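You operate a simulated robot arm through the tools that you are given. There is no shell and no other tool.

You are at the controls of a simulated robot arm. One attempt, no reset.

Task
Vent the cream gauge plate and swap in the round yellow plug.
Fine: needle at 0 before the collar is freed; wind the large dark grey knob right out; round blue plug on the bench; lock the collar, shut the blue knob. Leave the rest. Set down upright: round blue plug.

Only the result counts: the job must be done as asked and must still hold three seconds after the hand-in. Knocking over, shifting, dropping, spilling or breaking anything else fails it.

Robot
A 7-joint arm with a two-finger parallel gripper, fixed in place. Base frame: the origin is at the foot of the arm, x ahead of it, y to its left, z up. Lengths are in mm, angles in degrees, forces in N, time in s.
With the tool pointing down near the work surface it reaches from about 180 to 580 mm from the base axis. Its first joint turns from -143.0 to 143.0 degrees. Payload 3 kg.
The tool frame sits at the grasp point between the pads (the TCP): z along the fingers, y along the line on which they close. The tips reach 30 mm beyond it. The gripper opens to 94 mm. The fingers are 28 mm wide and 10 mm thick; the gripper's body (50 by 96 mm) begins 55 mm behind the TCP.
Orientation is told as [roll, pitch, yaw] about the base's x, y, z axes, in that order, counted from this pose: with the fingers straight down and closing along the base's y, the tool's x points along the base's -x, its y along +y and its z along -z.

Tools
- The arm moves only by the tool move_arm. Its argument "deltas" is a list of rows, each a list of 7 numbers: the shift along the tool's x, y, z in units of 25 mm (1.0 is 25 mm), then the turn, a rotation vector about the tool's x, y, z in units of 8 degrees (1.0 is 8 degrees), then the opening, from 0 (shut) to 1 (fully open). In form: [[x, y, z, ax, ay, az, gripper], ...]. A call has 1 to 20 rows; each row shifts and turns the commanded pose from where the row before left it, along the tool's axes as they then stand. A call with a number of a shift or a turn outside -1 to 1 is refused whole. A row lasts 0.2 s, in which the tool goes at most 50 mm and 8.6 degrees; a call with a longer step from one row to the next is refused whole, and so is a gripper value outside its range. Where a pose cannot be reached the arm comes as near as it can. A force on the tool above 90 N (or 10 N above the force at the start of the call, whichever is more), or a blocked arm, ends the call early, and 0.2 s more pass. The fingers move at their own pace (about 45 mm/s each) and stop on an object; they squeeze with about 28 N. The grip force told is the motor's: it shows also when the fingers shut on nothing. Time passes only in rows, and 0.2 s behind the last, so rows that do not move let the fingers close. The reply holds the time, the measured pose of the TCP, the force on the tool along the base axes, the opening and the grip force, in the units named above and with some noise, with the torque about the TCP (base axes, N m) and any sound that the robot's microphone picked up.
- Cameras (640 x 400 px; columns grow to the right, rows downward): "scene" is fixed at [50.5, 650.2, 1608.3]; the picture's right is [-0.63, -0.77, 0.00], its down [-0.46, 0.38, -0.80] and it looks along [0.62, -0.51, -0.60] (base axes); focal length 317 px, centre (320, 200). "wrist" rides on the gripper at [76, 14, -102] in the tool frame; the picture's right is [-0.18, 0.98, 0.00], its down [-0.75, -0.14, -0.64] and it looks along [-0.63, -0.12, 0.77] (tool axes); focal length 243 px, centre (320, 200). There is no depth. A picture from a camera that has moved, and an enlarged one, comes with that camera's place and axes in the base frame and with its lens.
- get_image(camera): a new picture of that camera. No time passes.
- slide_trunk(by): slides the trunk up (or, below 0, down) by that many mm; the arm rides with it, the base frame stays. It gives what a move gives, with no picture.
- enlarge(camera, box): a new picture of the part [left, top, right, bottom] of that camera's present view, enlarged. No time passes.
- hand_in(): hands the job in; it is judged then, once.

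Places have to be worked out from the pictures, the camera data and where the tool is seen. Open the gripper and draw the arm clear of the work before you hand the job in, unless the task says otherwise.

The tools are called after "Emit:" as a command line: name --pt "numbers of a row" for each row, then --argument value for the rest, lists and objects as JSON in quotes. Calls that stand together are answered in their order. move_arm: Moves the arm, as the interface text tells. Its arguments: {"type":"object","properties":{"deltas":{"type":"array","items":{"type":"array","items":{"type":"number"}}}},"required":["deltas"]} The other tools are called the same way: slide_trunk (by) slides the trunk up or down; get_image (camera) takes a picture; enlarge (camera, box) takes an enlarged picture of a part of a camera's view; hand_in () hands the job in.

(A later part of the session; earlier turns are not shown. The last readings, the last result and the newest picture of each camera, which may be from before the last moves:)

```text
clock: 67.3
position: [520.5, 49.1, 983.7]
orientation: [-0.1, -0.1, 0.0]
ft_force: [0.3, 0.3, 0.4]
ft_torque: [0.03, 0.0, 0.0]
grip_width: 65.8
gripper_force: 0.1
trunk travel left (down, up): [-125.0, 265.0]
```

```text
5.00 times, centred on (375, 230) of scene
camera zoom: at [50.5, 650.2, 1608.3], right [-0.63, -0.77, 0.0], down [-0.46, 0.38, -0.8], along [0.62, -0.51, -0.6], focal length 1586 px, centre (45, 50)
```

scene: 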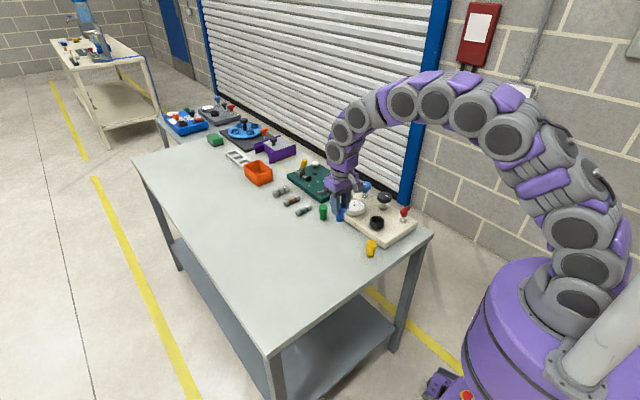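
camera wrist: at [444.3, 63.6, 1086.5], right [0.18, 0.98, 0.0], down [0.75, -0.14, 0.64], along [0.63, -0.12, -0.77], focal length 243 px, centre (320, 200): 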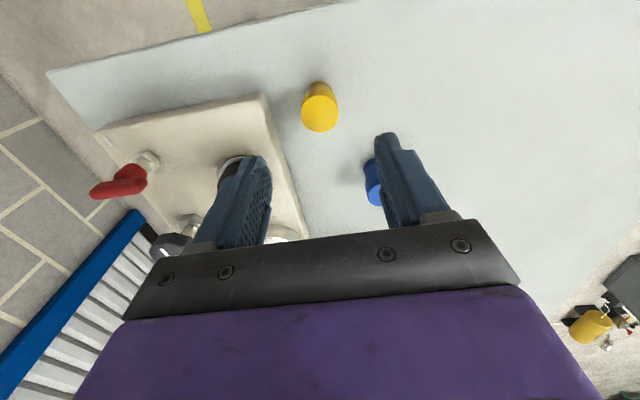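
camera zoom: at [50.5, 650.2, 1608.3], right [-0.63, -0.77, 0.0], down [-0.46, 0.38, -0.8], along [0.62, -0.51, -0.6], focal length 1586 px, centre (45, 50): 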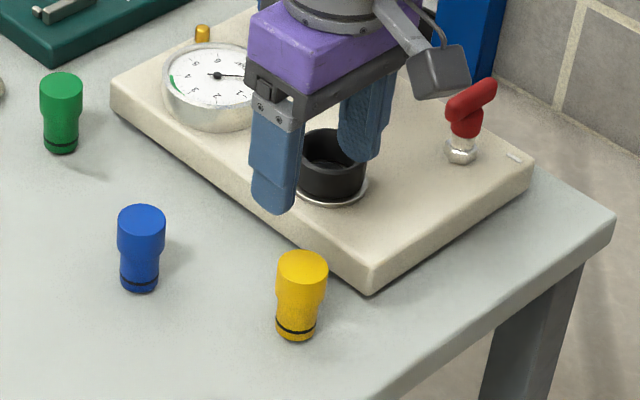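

The yellow plug sits in the same place in the view as the blue one did, so the tool is aligned over it. I narrow the opening to stay clear of the plate, descend 95 mm to the same grip height and close.

Emit:
move_arm --pt "0 0 0.8 0 0 0 0.6" --pt "0 0 0.8 0 0 0 0.6" --pt "0 0 0.8 0 0 0 0.6" --pt "0 0 0.7 0 0 0 0.6" --pt "0 0 0.4 0 0 0 0.6" --pt "0 0 0.3 0 0 0 0.6" --pt "0 0 0 0 0 0 0.6"

Emit:
get_image --camera "wrist"

Emit:
enlarge --camera "scene" --box '[330, 190, 420, 270]'

```text
clock: 69.0
position: [521.3, 51.1, 889.7]
orientation: [-0.1, -0.1, 0.1]
ft_force: [0.1, -0.3, 0.0]
ft_torque: [0.05, 0.01, 0.02]
grip_width: 56.4
gripper_force: 0.0
trunk travel left (down, up): [-125.0, 265.0]
```

```text
taken
camera wrist: at [444.4, 63.6, 991.6], right [0.18, 0.98, 0.0], down [0.75, -0.14, 0.64], along [0.63, -0.12, -0.77], focal length 243 px, centre (320, 200)
```

wrist: 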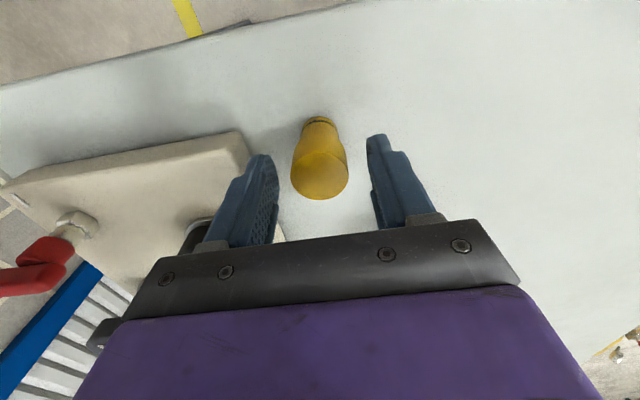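

```text
5.00 times, centred on (375, 230) of scene
camera zoom: at [50.5, 650.2, 1608.3], right [-0.63, -0.77, 0.0], down [-0.46, 0.38, -0.8], along [0.62, -0.51, -0.6], focal length 1586 px, centre (45, 50)
```

zoom: 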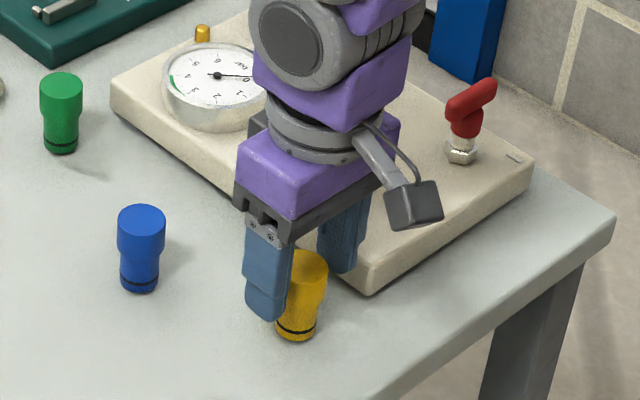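

The plug is centred between the fingers just as the blue one was. I close on it and lift slightly.

Emit:
move_arm --pt "0 0 0 0 0 0 0.45" --pt "0 0 0 0 0 0 0.3" --pt "0 0 0 0 0 0 0.2" --pt "0 0 0 0 0 0 0.2" --pt "0 0 0 0 0 0 0.2" --pt "0 0 -0.3 0 0 0 0.2" --pt "0 0 -0.3 0 0 0 0.2" --pt "0 0 0 0 0 0 0.2"

Emit:
get_image --camera "wrist"

Emit:
enlarge --camera "scene" --box '[330, 190, 420, 270]'

```text
clock: 70.8
position: [520.3, 50.8, 903.1]
orientation: [-0.1, 0.0, 0.0]
ft_force: [0.5, -1.0, -0.4]
ft_torque: [0.02, 0.0, 0.0]
grip_width: 31.4
gripper_force: 28.7
trunk travel left (down, up): [-125.0, 265.0]
```

```text
taken
camera wrist: at [444.5, 63.8, 1006.2], right [0.18, 0.98, 0.0], down [0.75, -0.14, 0.64], along [0.63, -0.12, -0.77], focal length 243 px, centre (320, 200)
```

wrist: 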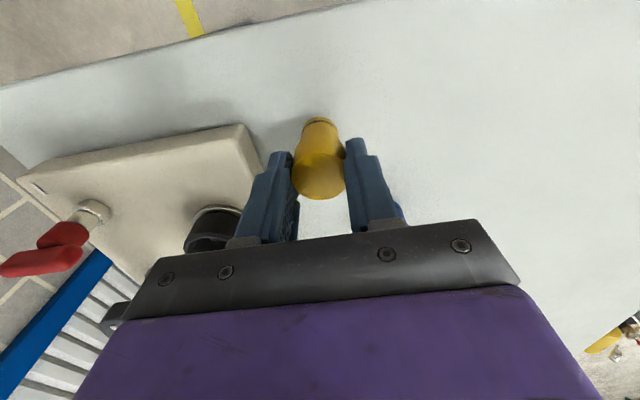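

```text
5.00 times, centred on (375, 230) of scene
camera zoom: at [50.5, 650.2, 1608.3], right [-0.63, -0.77, 0.0], down [-0.46, 0.38, -0.8], along [0.62, -0.51, -0.6], focal length 1586 px, centre (45, 50)
```

zoom: 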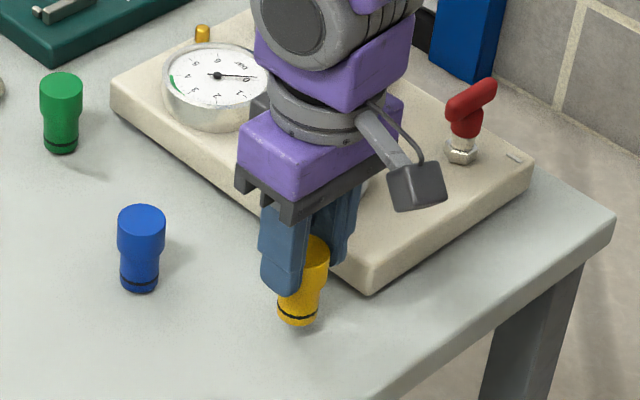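

The yellow plug is held at 31.4 mm. I lift it about 84 mm and carry it over the collar to the pose from which the blue plug came out.

Emit:
move_arm --pt "0 0 -0.84 0 0 0 0.2" --pt "0 0 -0.84 0 0 0 0.2" --pt "0 0 -0.84 0 0 0 0.2" --pt "0 0 -0.84 0 0 0 0.2" --pt "-0.52 -0.776 0 0 0 0 0.2" --pt "-0.52 -0.776 0 0 0 0 0.2" --pt "-0.52 -0.776 0 0 0 0 0.2" --pt "-0.52 -0.776 0 0 0 0 0.2" --pt "-0.52 -0.776 0 0 0 0 0.2" --pt "0 0 0 0 0 0 0.2" --pt "0 0 0 0 0 0 0.2"

Emit:
get_image --camera "wrist"

Emit:
enlarge --camera "scene" --box '[345, 175, 415, 225]'

Emit:
enlarge --camera "wrist" --box '[240, 50, 400, 150]'

```text
clock: 73.2
position: [586.2, -48.6, 986.0]
orientation: [0.0, 0.0, 0.0]
ft_force: [-0.4, 0.0, -1.6]
ft_torque: [-0.02, 0.02, -0.02]
grip_width: 31.3
gripper_force: 27.9
trunk travel left (down, up): [-125.0, 265.0]
```

```text
taken
camera wrist: at [509.3, -34.6, 1089.5], right [0.18, 0.98, 0.0], down [0.75, -0.14, 0.64], along [0.63, -0.12, -0.77], focal length 243 px, centre (320, 200)
```

wrist: 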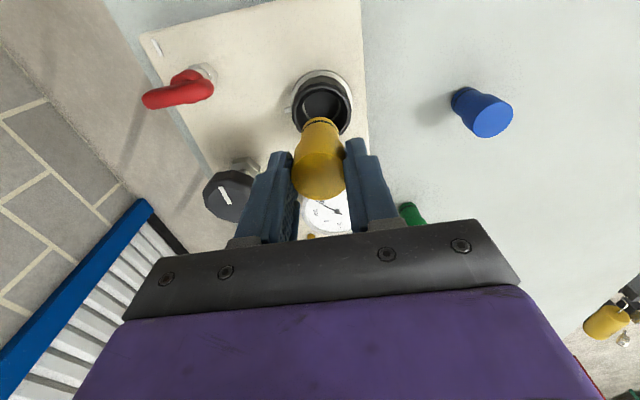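

```text
8.00 times, centred on (380, 200) of scene
camera zoom: at [50.5, 650.2, 1608.3], right [-0.63, -0.77, 0.0], down [-0.46, 0.38, -0.8], along [0.62, -0.51, -0.6], focal length 2538 px, centre (-160, 200)
```

zoom: 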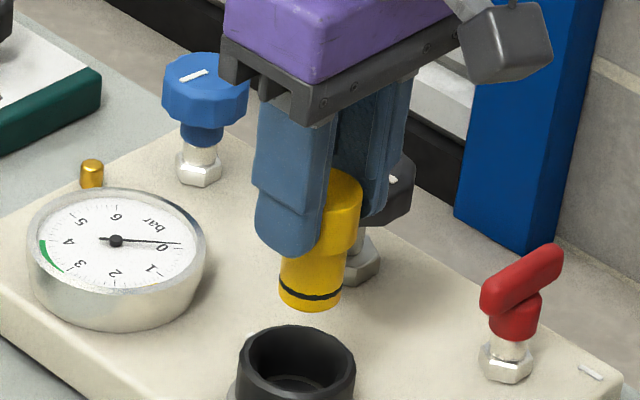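

```text
4.00 times, centred on (320, 100) of wrist
camera zoom: at [509.3, -34.6, 1089.5], right [0.18, 0.98, 0.0], down [0.75, -0.14, 0.64], along [0.63, -0.12, -0.77], focal length 970 px, centre (320, 600)
```

zoom: 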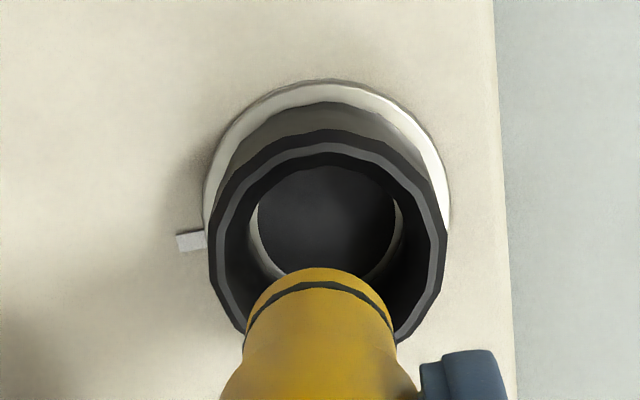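

The camera pose is 1.4 mm short in y compared with the blue plug's exit pose, and the picture agrees. I correct +1.5 mm in y and lower 35 mm.

Emit:
move_arm --pt "-0.01 0.06 0 0 0 0 0.2" --pt "0 0 0.35 0 0 0 0.2" --pt "0 0 0.35 0 0 0 0.2" --pt "0 0 0.35 0 0 0 0.2" --pt "0 0 0.35 0 0 0 0.2" --pt "0 0 0 0 0 0 0.2" --pt "0 0 0 0 0 0 0.2"

Emit:
enlarge --camera "wrist" --box '[240, 50, 400, 150]'

Emit:
enlarge --camera "scene" --box '[345, 180, 415, 230]'

```text
clock: 74.8
position: [586.9, -47.5, 952.9]
orientation: [0.0, 0.0, 0.0]
ft_force: [-0.6, -0.1, -0.5]
ft_torque: [0.02, 0.03, 0.0]
grip_width: 31.0
gripper_force: 27.2
trunk travel left (down, up): [-125.0, 265.0]
```

```text
4.00 times, centred on (320, 100) of wrist
camera zoom: at [510.2, -32.9, 1054.8], right [0.18, 0.98, 0.0], down [0.75, -0.14, 0.64], along [0.63, -0.12, -0.77], focal length 970 px, centre (320, 600)
```

zoom: 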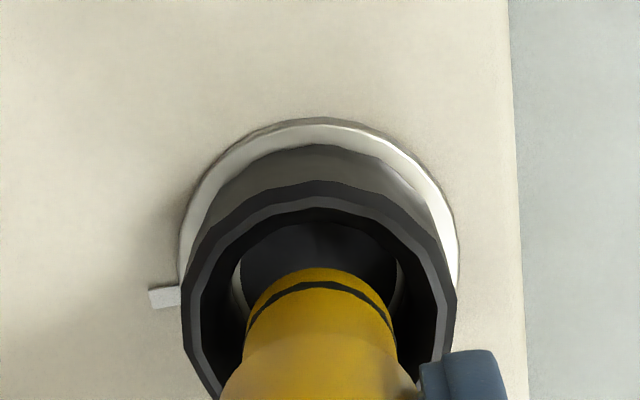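

```text
8.00 times, centred on (380, 205) of scene
camera zoom: at [50.5, 650.2, 1608.3], right [-0.63, -0.77, 0.0], down [-0.46, 0.38, -0.8], along [0.62, -0.51, -0.6], focal length 2538 px, centre (-160, 160)
```

zoom: 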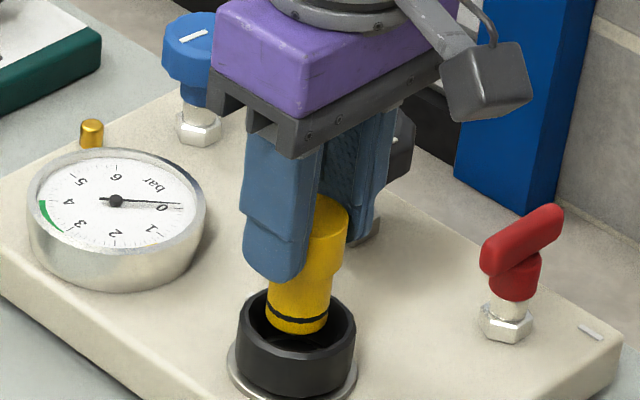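

The plug tip is centred over the bore. I lower it slowly by 12 mm and check the force.

Emit:
move_arm --pt "0.02 0 0.12 0 0 0 0.2" --pt "0 0 0.12 0 0 0 0.2" --pt "0 0 0.12 0 0 0 0.2" --pt "0 0 0.12 0 0 0 0.2" --pt "0 0 0 0 0 0 0.2"

Emit:
enlarge --camera "scene" --box '[345, 180, 415, 230]'

Emit:
enlarge --camera "wrist" --box '[240, 70, 400, 170]'

```text
clock: 76.0
position: [586.1, -46.8, 940.0]
orientation: [-0.1, 0.0, 0.1]
ft_force: [0.0, 0.3, -1.3]
ft_torque: [-0.01, 0.02, 0.0]
grip_width: 31.3
gripper_force: 28.1
trunk travel left (down, up): [-125.0, 265.0]
```

```text
8.00 times, centred on (380, 205) of scene
camera zoom: at [50.5, 650.2, 1608.3], right [-0.63, -0.77, 0.0], down [-0.46, 0.38, -0.8], along [0.62, -0.51, -0.6], focal length 2538 px, centre (-160, 160)
```

zoom: 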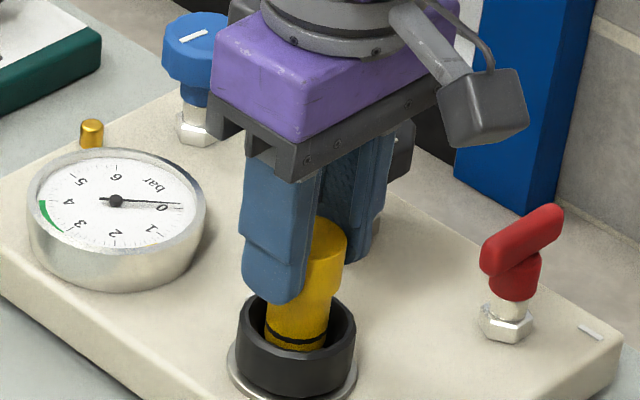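

```text
4.00 times, centred on (320, 120) of wrist
camera zoom: at [509.2, -32.9, 1043.4], right [0.18, 0.98, 0.0], down [0.75, -0.14, 0.64], along [0.63, -0.12, -0.77], focal length 970 px, centre (320, 520)
```

zoom: 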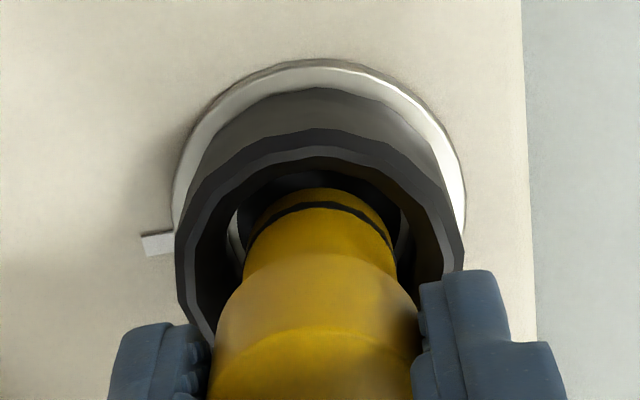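

No contact yet and the alignment is good. I continue down 8 mm.

Emit:
move_arm --pt "0 0 0.12 0 0 0 0.2" --pt "0 0 0.1 0 0 0 0.2" --pt "0 0 0.1 0 0 0 0.2" --pt "0 0 0 0 0 0 0.2"

Emit:
enlarge --camera "scene" --box '[345, 180, 415, 230]'

```text
clock: 77.0
position: [584.5, -46.3, 931.3]
orientation: [0.0, 0.0, 0.0]
ft_force: [0.0, -1.1, -0.9]
ft_torque: [-0.02, 0.04, 0.0]
grip_width: 31.4
gripper_force: 27.5
trunk travel left (down, up): [-125.0, 265.0]
```

```text
8.00 times, centred on (380, 205) of scene
camera zoom: at [50.5, 650.2, 1608.3], right [-0.63, -0.77, 0.0], down [-0.46, 0.38, -0.8], along [0.62, -0.51, -0.6], focal length 2538 px, centre (-160, 160)
```

zoom: 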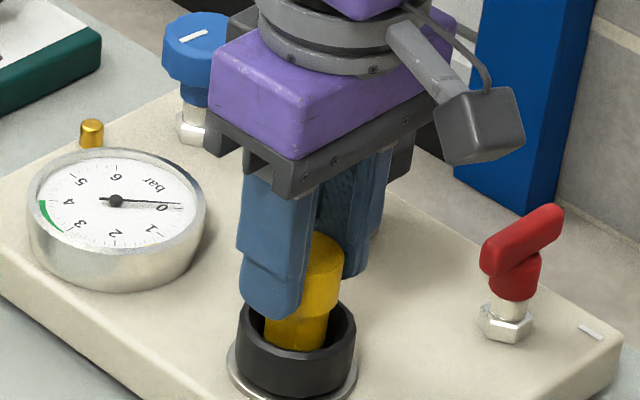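

The O-ring has gone below the bore edge and there is still no contact. I lower 3 mm more to seat it.

Emit:
move_arm --pt "0 0 0.06 0 0 0 0.2" --pt "0 0 0.06 0 0 0 0.2" --pt "0 0 0 0 0 0 0.2"

Emit:
enlarge --camera "scene" --box '[345, 180, 415, 230]'

```text
clock: 77.8
position: [586.2, -47.0, 929.1]
orientation: [0.0, 0.0, 0.1]
ft_force: [-0.5, 0.8, -0.1]
ft_torque: [-0.02, -0.02, -0.01]
grip_width: 31.6
gripper_force: 28.2
trunk travel left (down, up): [-125.0, 265.0]
```

```text
8.00 times, centred on (380, 205) of scene
camera zoom: at [50.5, 650.2, 1608.3], right [-0.63, -0.77, 0.0], down [-0.46, 0.38, -0.8], along [0.62, -0.51, -0.6], focal length 2538 px, centre (-160, 160)
```

zoom: 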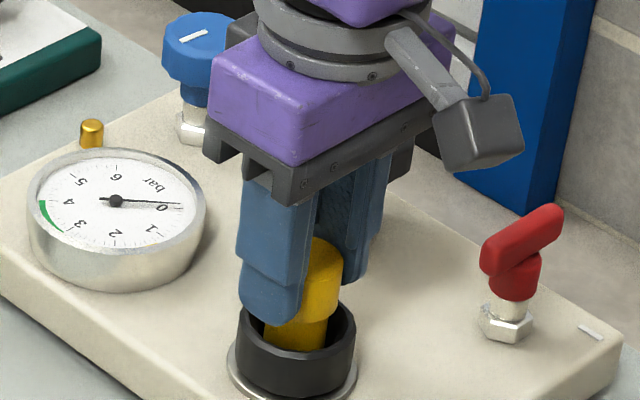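

Almost at the blue plug's seated height and no force yet. I press down in 1 mm steps.

Emit:
move_arm --pt "0 0 0.05 0 0 0 0.2" --pt "0 0 0.04 0 0 0 0.2" --pt "0 0 0 0 0 0 0.2"

Emit:
get_image --camera "wrist"

```text
clock: 78.5
position: [585.5, -46.9, 928.5]
orientation: [0.0, -0.2, 0.1]
ft_force: [-0.4, 0.1, 24.4]
ft_torque: [-0.02, 0.02, 0.0]
grip_width: 31.7
gripper_force: 27.8
trunk travel left (down, up): [-125.0, 265.0]
```

```text
taken
camera wrist: at [508.6, -32.5, 1031.1], right [0.18, 0.98, 0.0], down [0.75, -0.14, 0.64], along [0.63, -0.12, -0.76], focal length 243 px, centre (320, 200)
```

wrist: 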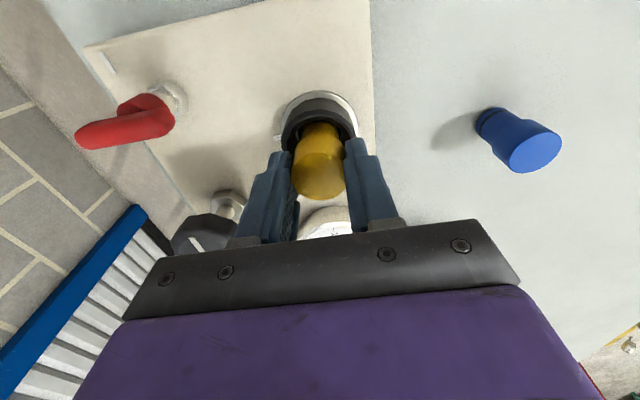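

The plug seated with 24 N at the same height as the blue one had. I ease off, open and rise, then compare the pictures.

Emit:
move_arm --pt "0 0 -0.06 0 0 0 0.2" --pt "0 0 0 0 0 0 0.4" --pt "0 0 0 0 0 0 0.55" --pt "0 0 0 0 0 0 0.7" --pt "0 0 0 0 0 0 0.7" --pt "0 0 -0.6 0 0 0 0.8" --pt "0 0 -0.6 0 0 0 1" --pt "0 0 -0.6 0 0 0 1" --pt "0 0 0 0 0 0 1"

Emit:
enlarge --camera "scene" --box '[345, 185, 415, 235]'

Emit:
enlarge --camera "wrist" --box '[240, 70, 400, 170]'

```text
clock: 80.5
position: [584.9, -45.3, 972.7]
orientation: [0.0, 0.0, -0.1]
ft_force: [-0.2, 0.3, 0.1]
ft_torque: [0.0, -0.01, -0.05]
grip_width: 94.0
gripper_force: 0.0
trunk travel left (down, up): [-125.0, 265.0]
```

```text
8.00 times, centred on (380, 210) of scene
camera zoom: at [50.5, 650.2, 1608.3], right [-0.63, -0.77, 0.0], down [-0.46, 0.38, -0.8], along [0.62, -0.51, -0.6], focal length 2538 px, centre (-160, 120)
```

zoom: 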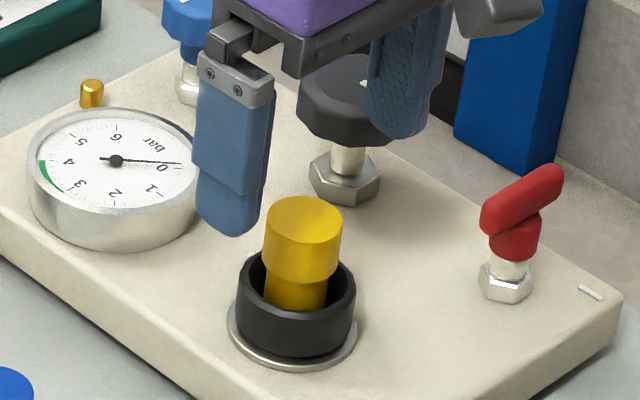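

```text
4.00 times, centred on (320, 120) of wrist
camera zoom: at [508.8, -31.8, 1075.7], right [0.18, 0.98, 0.0], down [0.75, -0.14, 0.64], along [0.63, -0.12, -0.77], focal length 970 px, centre (320, 520)
```

zoom: 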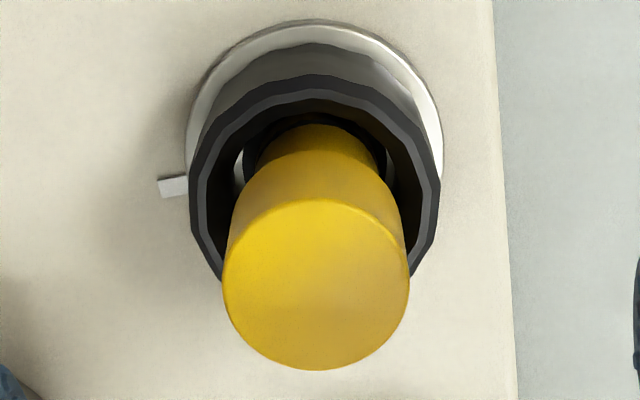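

The yellow plug sits exactly as the blue one did. To lock the collar I turn the gripper to yaw +30, descend around the collar as before and close on it.

Emit:
move_arm --pt "0 -0.02 0 0 0 -0.95 1" --pt "0 0 0 0 0 -0.95 1" --pt "0 0 0 0 0 -0.95 1" --pt "0 0 0 0 0 -0.9 1" --pt "0 0 0.7 0 0 0 1" --pt "0 0 0.7 0 0 0 1" --pt "0 0 0.7 0 0 0 1" --pt "0 0 0.7 0 0 0 1" --pt "0 0 0.38 0 0 0 1" --pt "0 0 0 0 0 0 1"

Emit:
get_image --camera "wrist"

Emit:
enlarge --camera "scene" --box '[345, 185, 415, 235]'

```text
clock: 82.8
position: [584.1, -48.0, 893.9]
orientation: [-0.1, 0.0, 30.0]
ft_force: [0.0, 1.0, 0.2]
ft_torque: [0.0, 0.01, -0.01]
grip_width: 93.7
gripper_force: 0.1
trunk travel left (down, up): [-125.0, 265.0]
```

```text
taken
camera wrist: at [512.1, -73.6, 996.4], right [-0.33, 0.94, 0.0], down [0.72, 0.25, 0.64], along [0.61, 0.21, -0.77], focal length 243 px, centre (320, 200)
```

wrist: 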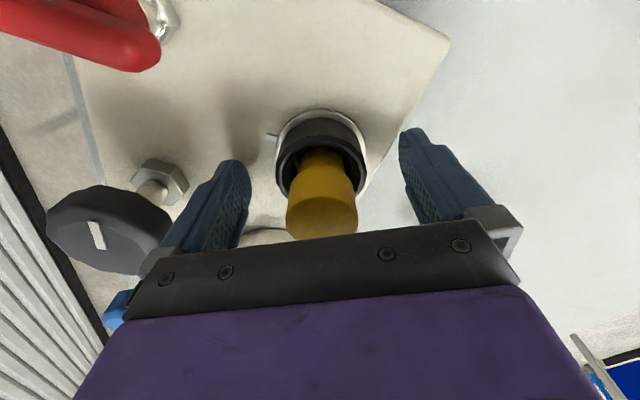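

```text
8.00 times, centred on (380, 210) of scene
camera zoom: at [50.5, 650.2, 1608.3], right [-0.63, -0.77, 0.0], down [-0.46, 0.38, -0.8], along [0.62, -0.51, -0.6], focal length 2538 px, centre (-160, 120)
```

zoom: 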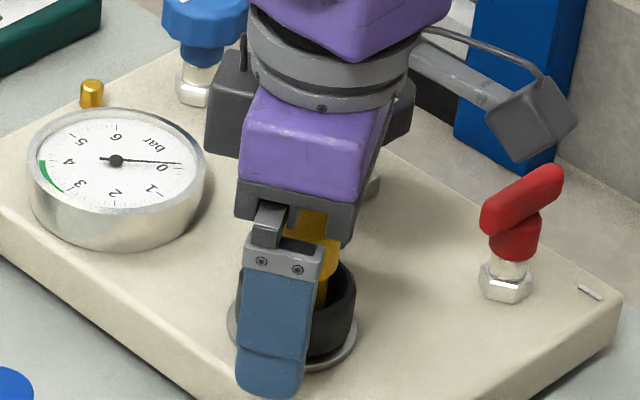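

The collar is centred and the fingers clear the tab and the grey knob. I close and turn clockwise 40° to start.

Emit:
move_arm --pt "0 0 0 0 0 0 0.45" --pt "0 0 0 0 0 0 0.4" --pt "0 0 0 0 0 0 0.4" --pt "0 0 0 0 0 0 0.4" --pt "0 0 0 0 0 0 0.4" --pt "0 0 0 0 0 0.8 0.4" --pt "0 0 0 0 0 0.9 0.4" --pt "0 0 0 0 0 0.9 0.4" --pt "0 0 0 0 0 0.9 0.4" --pt "0 0 0 0 0 0.9 0.4" --pt "0 0 0 0 0 0.6 0.4" --pt "0 0 0 0 0 0 0.4"

Emit:
get_image --camera "wrist"

Emit:
enlarge --camera "scene" --box '[345, 185, 415, 235]'

```text
clock: 85.3
position: [585.4, -46.8, 893.6]
orientation: [0.0, 0.1, -10.1]
ft_force: [-7.6, 0.9, -12.0]
ft_torque: [0.31, -0.45, -0.06]
grip_width: 49.1
gripper_force: 45.2
trunk travel left (down, up): [-125.0, 265.0]
```

```text
taken
camera wrist: at [512.6, -20.0, 996.4], right [0.35, 0.94, 0.0], down [0.72, -0.27, 0.64], along [0.6, -0.23, -0.77], focal length 243 px, centre (320, 200)
```

wrist: 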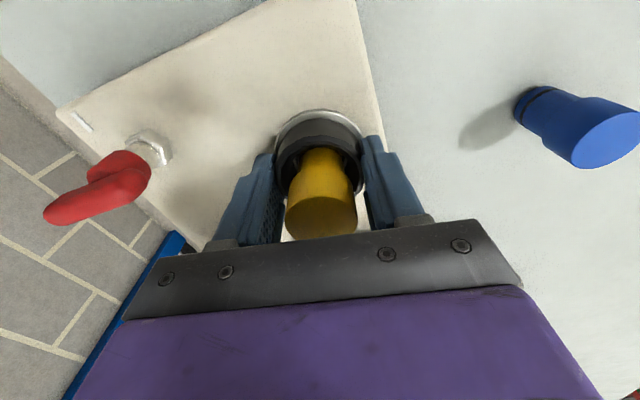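

```text
8.00 times, centred on (380, 210) of scene
camera zoom: at [50.5, 650.2, 1608.3], right [-0.63, -0.77, 0.0], down [-0.46, 0.38, -0.8], along [0.62, -0.51, -0.6], focal length 2538 px, centre (-160, 120)
```

zoom: 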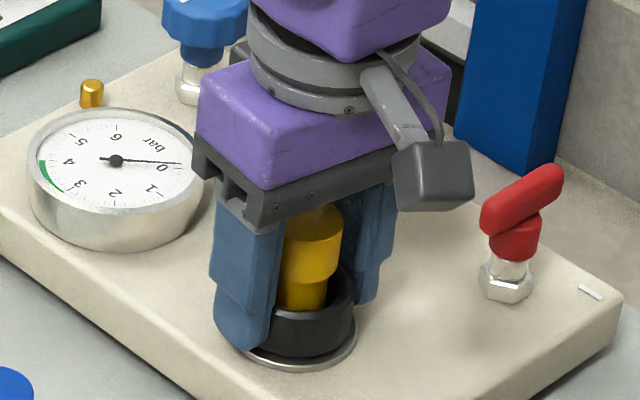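

It turns with little resistance. I continue clockwise another 60° to bring the tab back to the fixed mark and onto its stop.

Emit:
move_arm --pt "0 0 0 0 0 0.9 0.4" --pt "0 0 0 0 0 0.9 0.4" --pt "0 0 0 0 0 0.9 0.4" --pt "0 0 0 0 0 0.9 0.4" --pt "0 0 0 0 0 0.9 0.4" --pt "0 0 0 0 0 0.9 0.4" --pt "0 0 0 0 0 0.9 0.4" --pt "0 0 0 0 0 0.9 0.4" --pt "0 0 0 0 0 0.3 0.4" --pt "0 0 0 0 0 0 0.4"

Emit:
get_image --camera "wrist"

```text
clock: 87.5
position: [585.4, -49.1, 895.0]
orientation: [0.1, 0.0, -70.1]
ft_force: [-2.9, -4.3, -2.3]
ft_torque: [-0.64, 0.37, 1.62]
grip_width: 47.7
gripper_force: 45.2
trunk travel left (down, up): [-125.0, 265.0]
```

```text
taken
camera wrist: at [572.7, 28.1, 997.1], right [0.99, 0.16, 0.0], down [0.12, -0.76, 0.64], along [0.11, -0.63, -0.77], focal length 243 px, centre (320, 200)
```

wrist: 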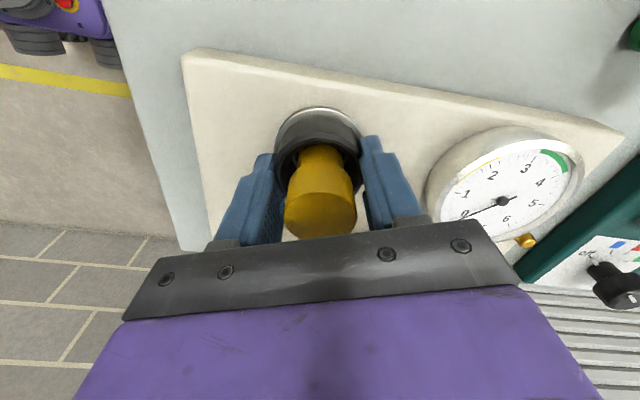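

The torque rose to 1.6 N m, so the collar is at its locked stop. I open, rise, and square up to yaw 0 to check the tab against the fixed mark.

Emit:
move_arm --pt "0 0 0 0 0 -0.5 0.4" --pt "0 0 0 0 0 0 0.8" --pt "0 0 0 0 0 0 1" --pt "0 0 0 0 0 0 1" --pt "0 0 -0.8 0 0 0 1" --pt "0 0 -0.8 0 0 0 1" --pt "0 0 -0.8 0 0 0 1" --pt "0 0 -0.8 0 0 0 1" --pt "0 0 -0.6 0 0 -0.9 1" --pt "0 0 0 0 0 -0.9 1" --pt "0 0 0 0 0 -0.9 1" --pt "0 0 0 0 0 -0.9 1" --pt "0 0 0 0 0 -0.9 1" --pt "0 0 0 0 0 -0.9 1" --pt "0 0 0 0 0 -0.9 1" --pt "0 0 0 0 0 -0.9 1" --pt "0 0 0 0 0 -0.9 1" --pt "0 0 0 0 0 -0.16 1" --pt "0 0 0 0 0 0 1"

Emit:
enlarge --camera "wrist" --box '[240, 60, 400, 160]'

Emit:
enlarge --camera "scene" --box '[320, 170, 430, 240]'

```text
clock: 91.5
position: [584.9, -47.0, 988.3]
orientation: [0.0, 0.0, 0.1]
ft_force: [0.3, -0.3, -0.7]
ft_torque: [0.01, 0.0, -0.02]
grip_width: 93.9
gripper_force: 0.0
trunk travel left (down, up): [-125.0, 265.0]
```

```text
4.00 times, centred on (320, 110) of wrist
camera zoom: at [509.3, -33.1, 1091.8], right [0.18, 0.98, 0.0], down [0.75, -0.14, 0.64], along [0.63, -0.12, -0.77], focal length 970 px, centre (320, 560)
```

zoom: 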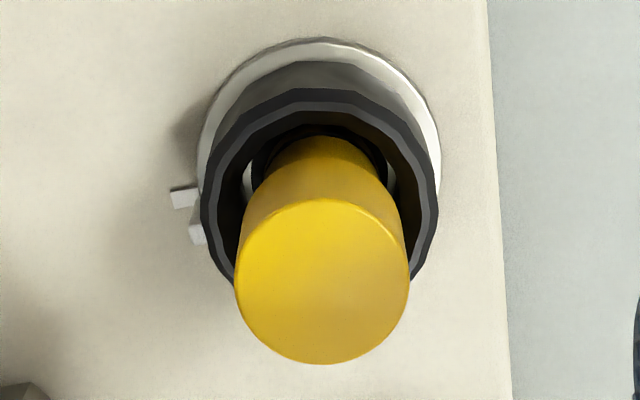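

```text
5.71 times, centred on (375, 205) of scene
camera zoom: at [50.5, 650.2, 1608.3], right [-0.63, -0.77, 0.0], down [-0.46, 0.38, -0.8], along [0.62, -0.51, -0.6], focal length 1813 px, centre (6, 171)
```

zoom: 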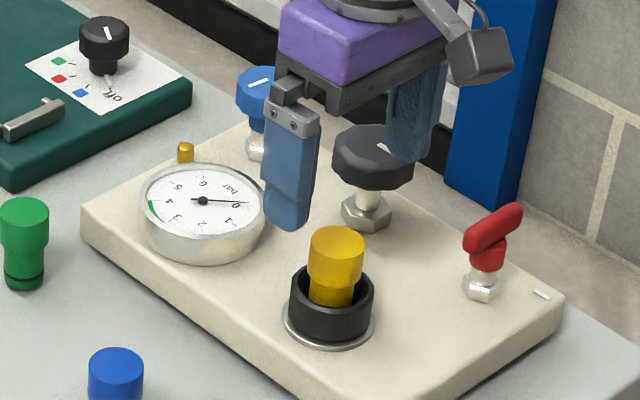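

The tab is now a few degrees short of where it first stood, because I turned back 4° while still gripping. I regrip at yaw -50 and turn clockwise to the stop again, this time opening without turning back.

Emit:
move_arm --pt "0 0.02 0 0 0 0.9 1" --pt "0 0 0 0 0 0.9 1" --pt "0 0 0 0 0 0.9 1" --pt "0 0 0 0 0 0.9 1" --pt "0 0 0 0 0 0.9 1" --pt "0 0 0 0 0 0.9 1" --pt "0 0 0 0 0 0.85 1" --pt "0 0 0.8 0 0 0 1" --pt "0 0 0.8 0 0 0 1" --pt "0 0 0.8 0 0 0 1" --pt "0 0 0.8 0 0 0 1" --pt "0 0 0.59 0 0 0 1" --pt "0 0 0 0 0 0 1"

Emit:
get_image --camera "wrist"

```text
clock: 94.3
position: [585.8, -46.2, 894.1]
orientation: [0.0, 0.0, -49.9]
ft_force: [0.4, -0.7, 0.0]
ft_torque: [0.01, -0.04, 0.03]
grip_width: 94.0
gripper_force: 0.1
trunk travel left (down, up): [-125.0, 265.0]
```

```text
taken
camera wrist: at [547.2, 20.4, 996.9], right [0.87, 0.49, 0.0], down [0.38, -0.67, 0.64], along [0.32, -0.56, -0.77], focal length 243 px, centre (320, 200)
```

wrist: 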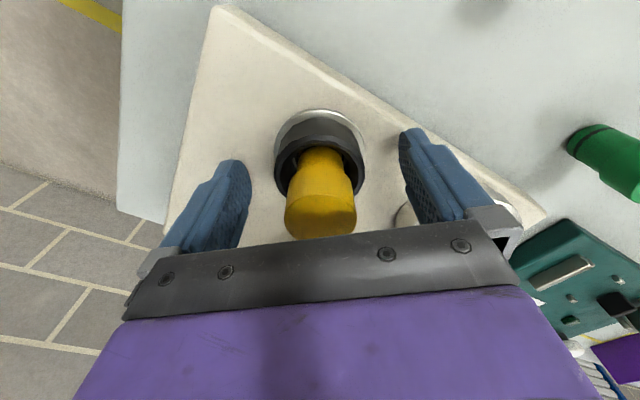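

The collar is centred between the fingers. I close, turn clockwise 24° to run firmly onto the stop, and hold.

Emit:
move_arm --pt "0 0 0 0 0 0 0.45" --pt "0 0 0 0 0 0 0.4" --pt "0 0 0 0 0 0 0.4" --pt "0 0 0 0 0 0 0.4" --pt "0 0 0 0 0 0 0.4" --pt "0 0 0 0 0 0.75 0.4" --pt "0 0 0 0 0 0.75 0.4" --pt "0 0 0 0 0 0.75 0.4" --pt "0 0 0 0 0 0.75 0.4" --pt "0 0 0 0 0 0 0.4"

```text
clock: 96.5
position: [586.4, -46.5, 894.7]
orientation: [0.0, 0.0, -73.9]
ft_force: [-3.4, -2.3, -0.1]
ft_torque: [-0.58, 0.37, 1.16]
grip_width: 48.8
gripper_force: 45.2
trunk travel left (down, up): [-125.0, 265.0]
```

The torque is 1.16 N m against the stop. I open without turning back, rise and square up to check the tab.

Emit:
move_arm --pt "0 0 0 0 0 0 0.8" --pt "0 0 0 0 0 0 1" --pt "0 0 0 0 0 0 1" --pt "0 0 -0.8 0 0 0 1" --pt "0 0 -0.8 0 0 0 1" --pt "0 0 -0.8 0 0 0 1" --pt "0 0 -0.8 0 0 0 1" --pt "0 0 -0.6 0 0 -0.9 1" --pt "0 0 0 0 0 -0.9 1" --pt "0 0 0 0 0 -0.9 1" --pt "0 0 0 0 0 -0.9 1" --pt "0 0 0 0 0 -0.9 1" --pt "0 0 0 0 0 -0.9 1" --pt "0 0 0 0 0 -0.9 1" --pt "0 0 0 0 0 -0.9 1" --pt "0 0 0 0 0 -0.9 1" --pt "0 0 0 0 0 -0.9 1" --pt "0 0 0 0 0 -0.24 1" --pt "0 0 0 0 0 0 1"

Emit:
enlarge --camera "wrist" --box '[240, 60, 400, 160]'

Emit:
enlarge --camera "scene" --box '[320, 170, 430, 240]'

```text
clock: 100.5
position: [585.8, -46.7, 988.3]
orientation: [0.0, 0.0, 0.1]
ft_force: [0.4, -0.2, 0.6]
ft_torque: [0.03, -0.01, -0.02]
grip_width: 94.0
gripper_force: 0.1
trunk travel left (down, up): [-125.0, 265.0]
```

```text
4.00 times, centred on (320, 110) of wrist
camera zoom: at [509.2, -32.5, 1092.0], right [0.18, 0.98, 0.0], down [0.75, -0.14, 0.64], along [0.63, -0.12, -0.77], focal length 970 px, centre (320, 560)
```

zoom: 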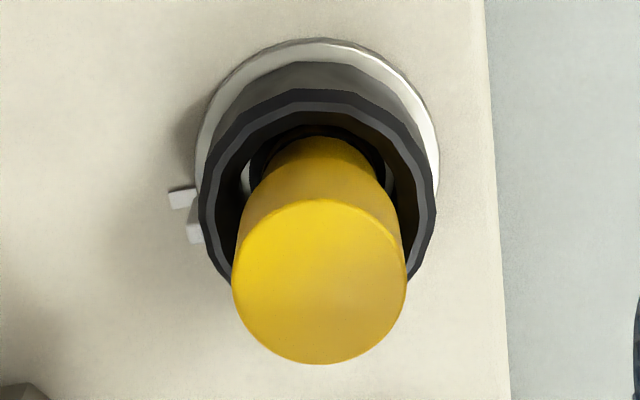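

```text
5.71 times, centred on (375, 205) of scene
camera zoom: at [50.5, 650.2, 1608.3], right [-0.63, -0.77, 0.0], down [-0.46, 0.38, -0.8], along [0.62, -0.51, -0.6], focal length 1813 px, centre (6, 171)
```

zoom: 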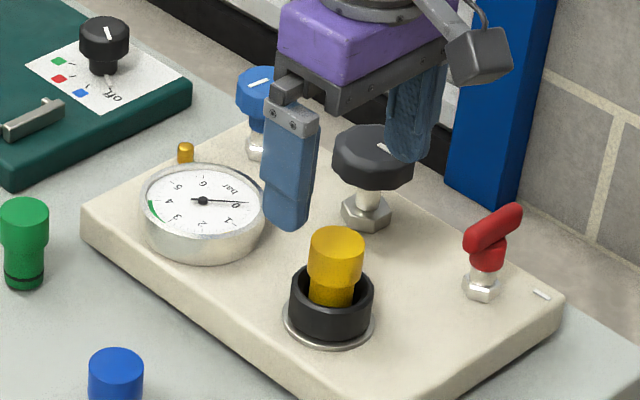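

The tab hardly moved, which suggests it is at its stop; I zoom closer to judge its alignment with the fixed mark.

Emit:
enlarge --camera "wrist" --box '[270, 95, 310, 130]'

Emit:
enlarge --camera "scene" --box '[362, 205, 392, 230]'

```text
11.43 times, centred on (290, 112) of wrist
camera zoom: at [509.2, -32.5, 1092.0], right [0.18, 0.98, 0.0], down [0.75, -0.14, 0.64], along [0.63, -0.12, -0.77], focal length 2773 px, centre (663, 1200)
```

zoom: 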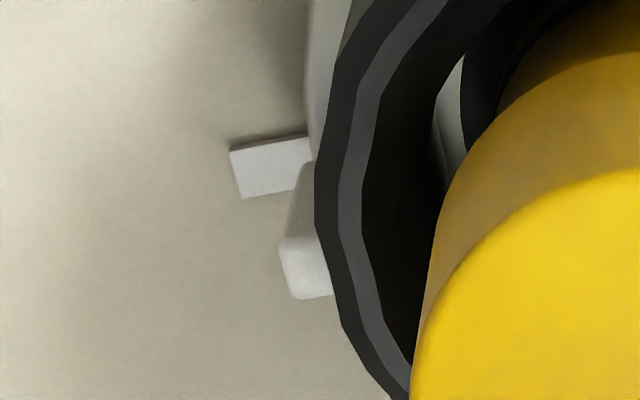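

```text
16.00 times, centred on (377, 218) of scene
camera zoom: at [50.5, 650.2, 1608.3], right [-0.63, -0.77, 0.0], down [-0.46, 0.38, -0.8], along [0.62, -0.51, -0.6], focal length 5075 px, centre (-592, -80)
```

zoom: 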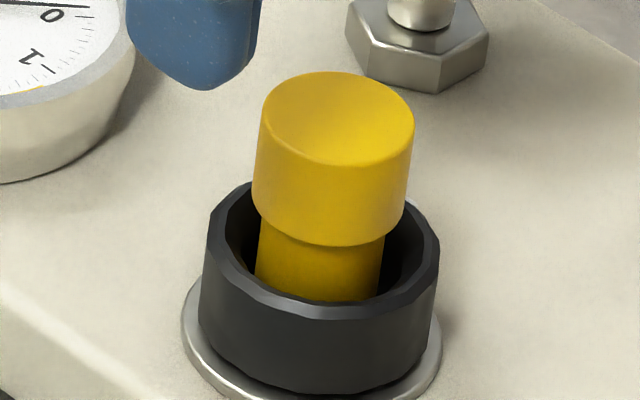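

The tab's base lines up with the fixed mark. To be sure, I go to the exact pose of the first "locked" picture and compare like with like.

Emit:
move_arm --pt "0 -0.05 -0.52 0 0 0 1" --pt "0 0 0 0 0 0 1" --pt "0 0 0 0 0 0 1"

Emit:
enlarge --camera "wrist" --box '[260, 60, 420, 160]'

```text
clock: 101.3
position: [586.2, -48.2, 1002.2]
orientation: [-0.1, 0.0, -0.1]
ft_force: [0.0, 0.9, 0.8]
ft_torque: [-0.05, 0.0, 0.0]
grip_width: 94.0
gripper_force: 0.1
trunk travel left (down, up): [-125.0, 265.0]
```

```text
4.00 times, centred on (340, 110) of wrist
camera zoom: at [509.7, -33.7, 1105.1], right [0.18, 0.98, 0.0], down [0.75, -0.14, 0.64], along [0.63, -0.12, -0.77], focal length 970 px, centre (240, 560)
```

zoom: 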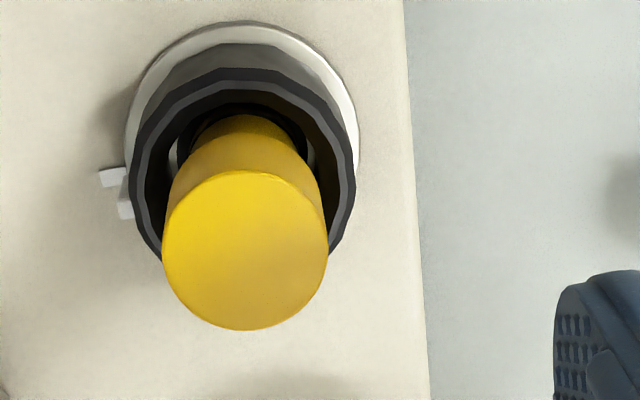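

The picture matches the first locked view, so the collar is locked with the yellow plug in. Now I move back over the blue knob with the gripper at yaw +28, where I left it.

Emit:
move_arm --pt "-0.864 -0.546 0 0 0 0 0.9" --pt "-0.864 -0.546 0 0 0 0 0.72" --pt "-0.864 -0.546 0 0 0 0 0.72" --pt "-0.864 -0.546 0 0 0 0 0.72" --pt "-0.864 -0.546 0 0 0 0 0.72" --pt "-0.864 -0.546 0 0 0 0 0.72" --pt "-0.864 -0.546 0 0 0 0 0.72" --pt "0 0 0 0 0 -0.9 0.72" --pt "0 0 0 0 0 -0.9 0.72" --pt "0 0 0 0 0 -0.9 0.72" --pt "0 0 0.6 0 0 -0.8 0.72" --pt "0 0 0.8 0 0 0 0.72" --pt "0 0 0.8 0 0 0 0.72" --pt "0 0 0 0 0 0 0.72"

Emit:
get_image --camera "wrist"

Emit:
enlarge --camera "scene" --box '[330, 170, 400, 220]'

```text
clock: 104.3
position: [736.3, -144.5, 946.7]
orientation: [0.1, -0.1, 28.0]
ft_force: [-0.3, 1.0, -0.3]
ft_torque: [0.0, 0.0, 0.04]
grip_width: 67.9
gripper_force: 0.1
trunk travel left (down, up): [-125.0, 265.0]
```

```text
taken
camera wrist: at [663.0, -168.1, 1049.9], right [-0.3, 0.95, 0.0], down [0.73, 0.23, 0.64], along [0.61, 0.19, -0.77], focal length 243 px, centre (320, 200)
```

wrist: 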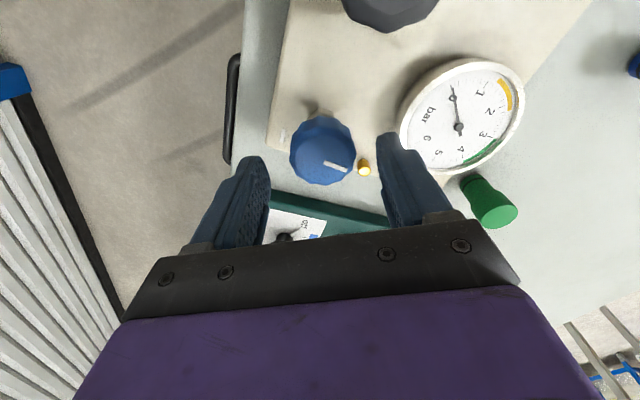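

```text
8.00 times, centred on (365, 195) of scene
camera zoom: at [50.5, 650.2, 1608.3], right [-0.63, -0.77, 0.0], down [-0.46, 0.38, -0.8], along [0.62, -0.51, -0.6], focal length 2538 px, centre (-40, 240)
```

zoom: 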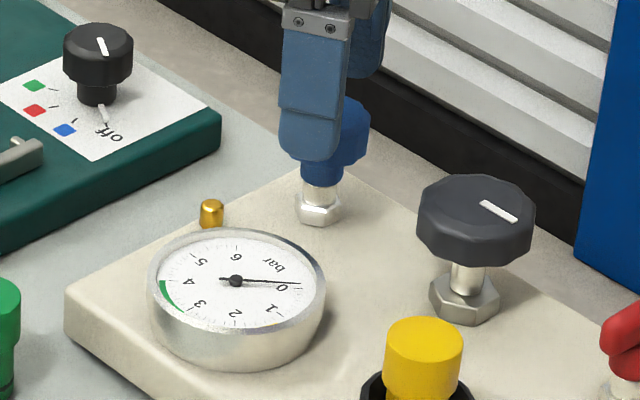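

The knob sits between the fingers, the needle is at 0. I make a 1 mm correction, descend to z 916 and close on the knob.

Emit:
move_arm --pt "-0.045 0.035 0.4 0 0 0 0.72" --pt "0 0 0.5 0 0 0 0.72" --pt "0 0 0.33 0 0 0 0.72" --pt "0 0 0 0 0 0 0.72" --pt "0 0 0 0 0 0 0.35" --pt "0 0 0 0 0 0 0.3" --pt "0 0 0 0 0 0 0.3" --pt "0 0 0 0 0 0 0.3"

Emit:
get_image --camera "wrist"

```text
clock: 106.2
position: [737.4, -142.2, 915.4]
orientation: [0.0, 0.1, 28.0]
ft_force: [-3.9, 1.8, -1.0]
ft_torque: [0.23, -0.08, 0.0]
grip_width: 41.5
gripper_force: 45.3
trunk travel left (down, up): [-125.0, 265.0]
```

```text
taken
camera wrist: at [663.8, -166.2, 1019.0], right [-0.3, 0.95, 0.0], down [0.73, 0.23, 0.64], along [0.61, 0.19, -0.77], focal length 243 px, centre (320, 200)
```

wrist: 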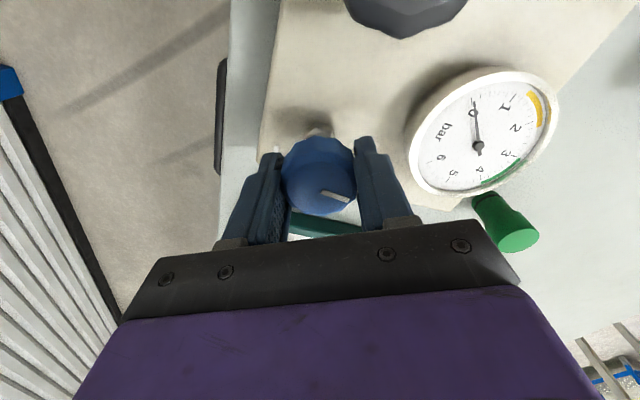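

The blue knob is gripped at 41.5 mm. I turn it clockwise 84° plus about 14° more to run onto the shut stop.

Emit:
move_arm --pt "0 0 0 0 0 0.9 0.3" --pt "0 0 0 0 0 0.9 0.3" --pt "0 0 0 0 0 0.9 0.3" --pt "0 0 0 0 0 0.9 0.3" --pt "0 0 0 0 0 0.9 0.3" --pt "0 0 0 0 0 0.9 0.3" --pt "0 0 0 0 0 0.9 0.3" --pt "0 0 0 0 0 0.9 0.3" --pt "0 0 0 0 0 0.9 0.3" --pt "0 0 0 0 0 0.9 0.3" --pt "0 0 0 0 0 0.9 0.3" --pt "0 0 0 0 0 0.9 0.3" --pt "0 0 0 0 0 0.9 0.3" --pt "0 0 0 0 0 0.6 0.3" --pt "0 0 0 0 0 0 0.3"

Emit:
get_image --camera "wrist"

Emit:
enlarge --camera "scene" --box '[330, 170, 400, 220]'

```text
clock: 109.3
position: [737.7, -143.0, 915.9]
orientation: [0.0, -0.1, -70.5]
ft_force: [-4.7, -3.8, 2.9]
ft_torque: [-0.23, -0.07, 0.37]
grip_width: 41.5
gripper_force: 44.7
trunk travel left (down, up): [-125.0, 265.0]
```

```text
taken
camera wrist: at [725.2, -67.5, 1019.4], right [0.99, 0.15, 0.0], down [0.12, -0.76, 0.64], along [0.1, -0.63, -0.77], focal length 243 px, centre (320, 200)
```

wrist: 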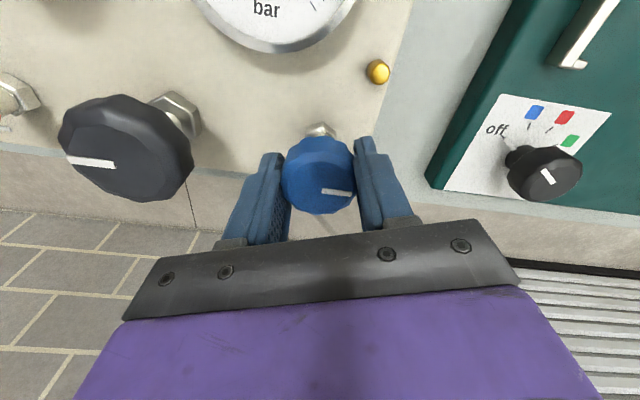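

```text
8.00 times, centred on (365, 195) of scene
camera zoom: at [50.5, 650.2, 1608.3], right [-0.63, -0.77, 0.0], down [-0.46, 0.38, -0.8], along [0.62, -0.51, -0.6], focal length 2538 px, centre (-40, 240)
```

zoom: 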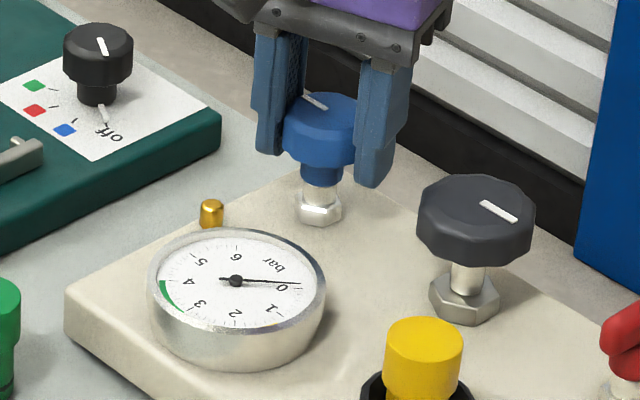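

The mark has lagged the fingers and the torque rose to 0.37 N m, so the knob seems to be at its stop. I push a little further clockwise to make sure.

Emit:
move_arm --pt "0 0 0 0 0 0.8 0.3" --pt "0 0 0 0 0 0.5 0.3" --pt "0 0 0 0 0 0 0.3"

Emit:
enlarge --camera "wrist" --box '[260, 110, 380, 230]'

```text
clock: 110.2
position: [736.5, -144.1, 916.1]
orientation: [0.1, 0.1, -80.9]
ft_force: [-5.8, -3.5, 1.2]
ft_torque: [-0.03, 0.18, 0.41]
grip_width: 41.0
gripper_force: 45.1
trunk travel left (down, up): [-125.0, 265.0]
```

```text
3.33 times, centred on (320, 170) of wrist
camera zoom: at [739.1, -66.4, 1019.5], right [1.0, -0.03, 0.0], down [-0.02, -0.77, 0.64], along [-0.02, -0.64, -0.77], focal length 809 px, centre (320, 300)
```

zoom: 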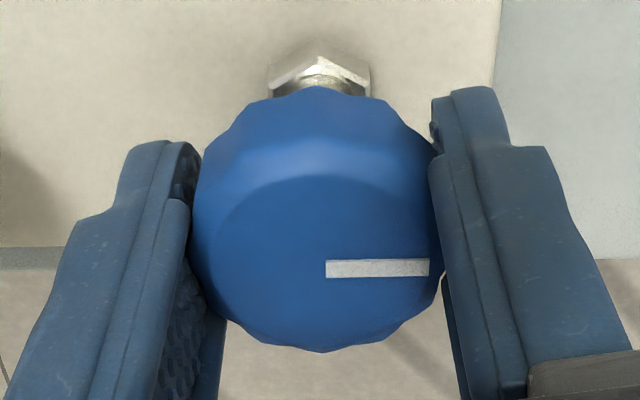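

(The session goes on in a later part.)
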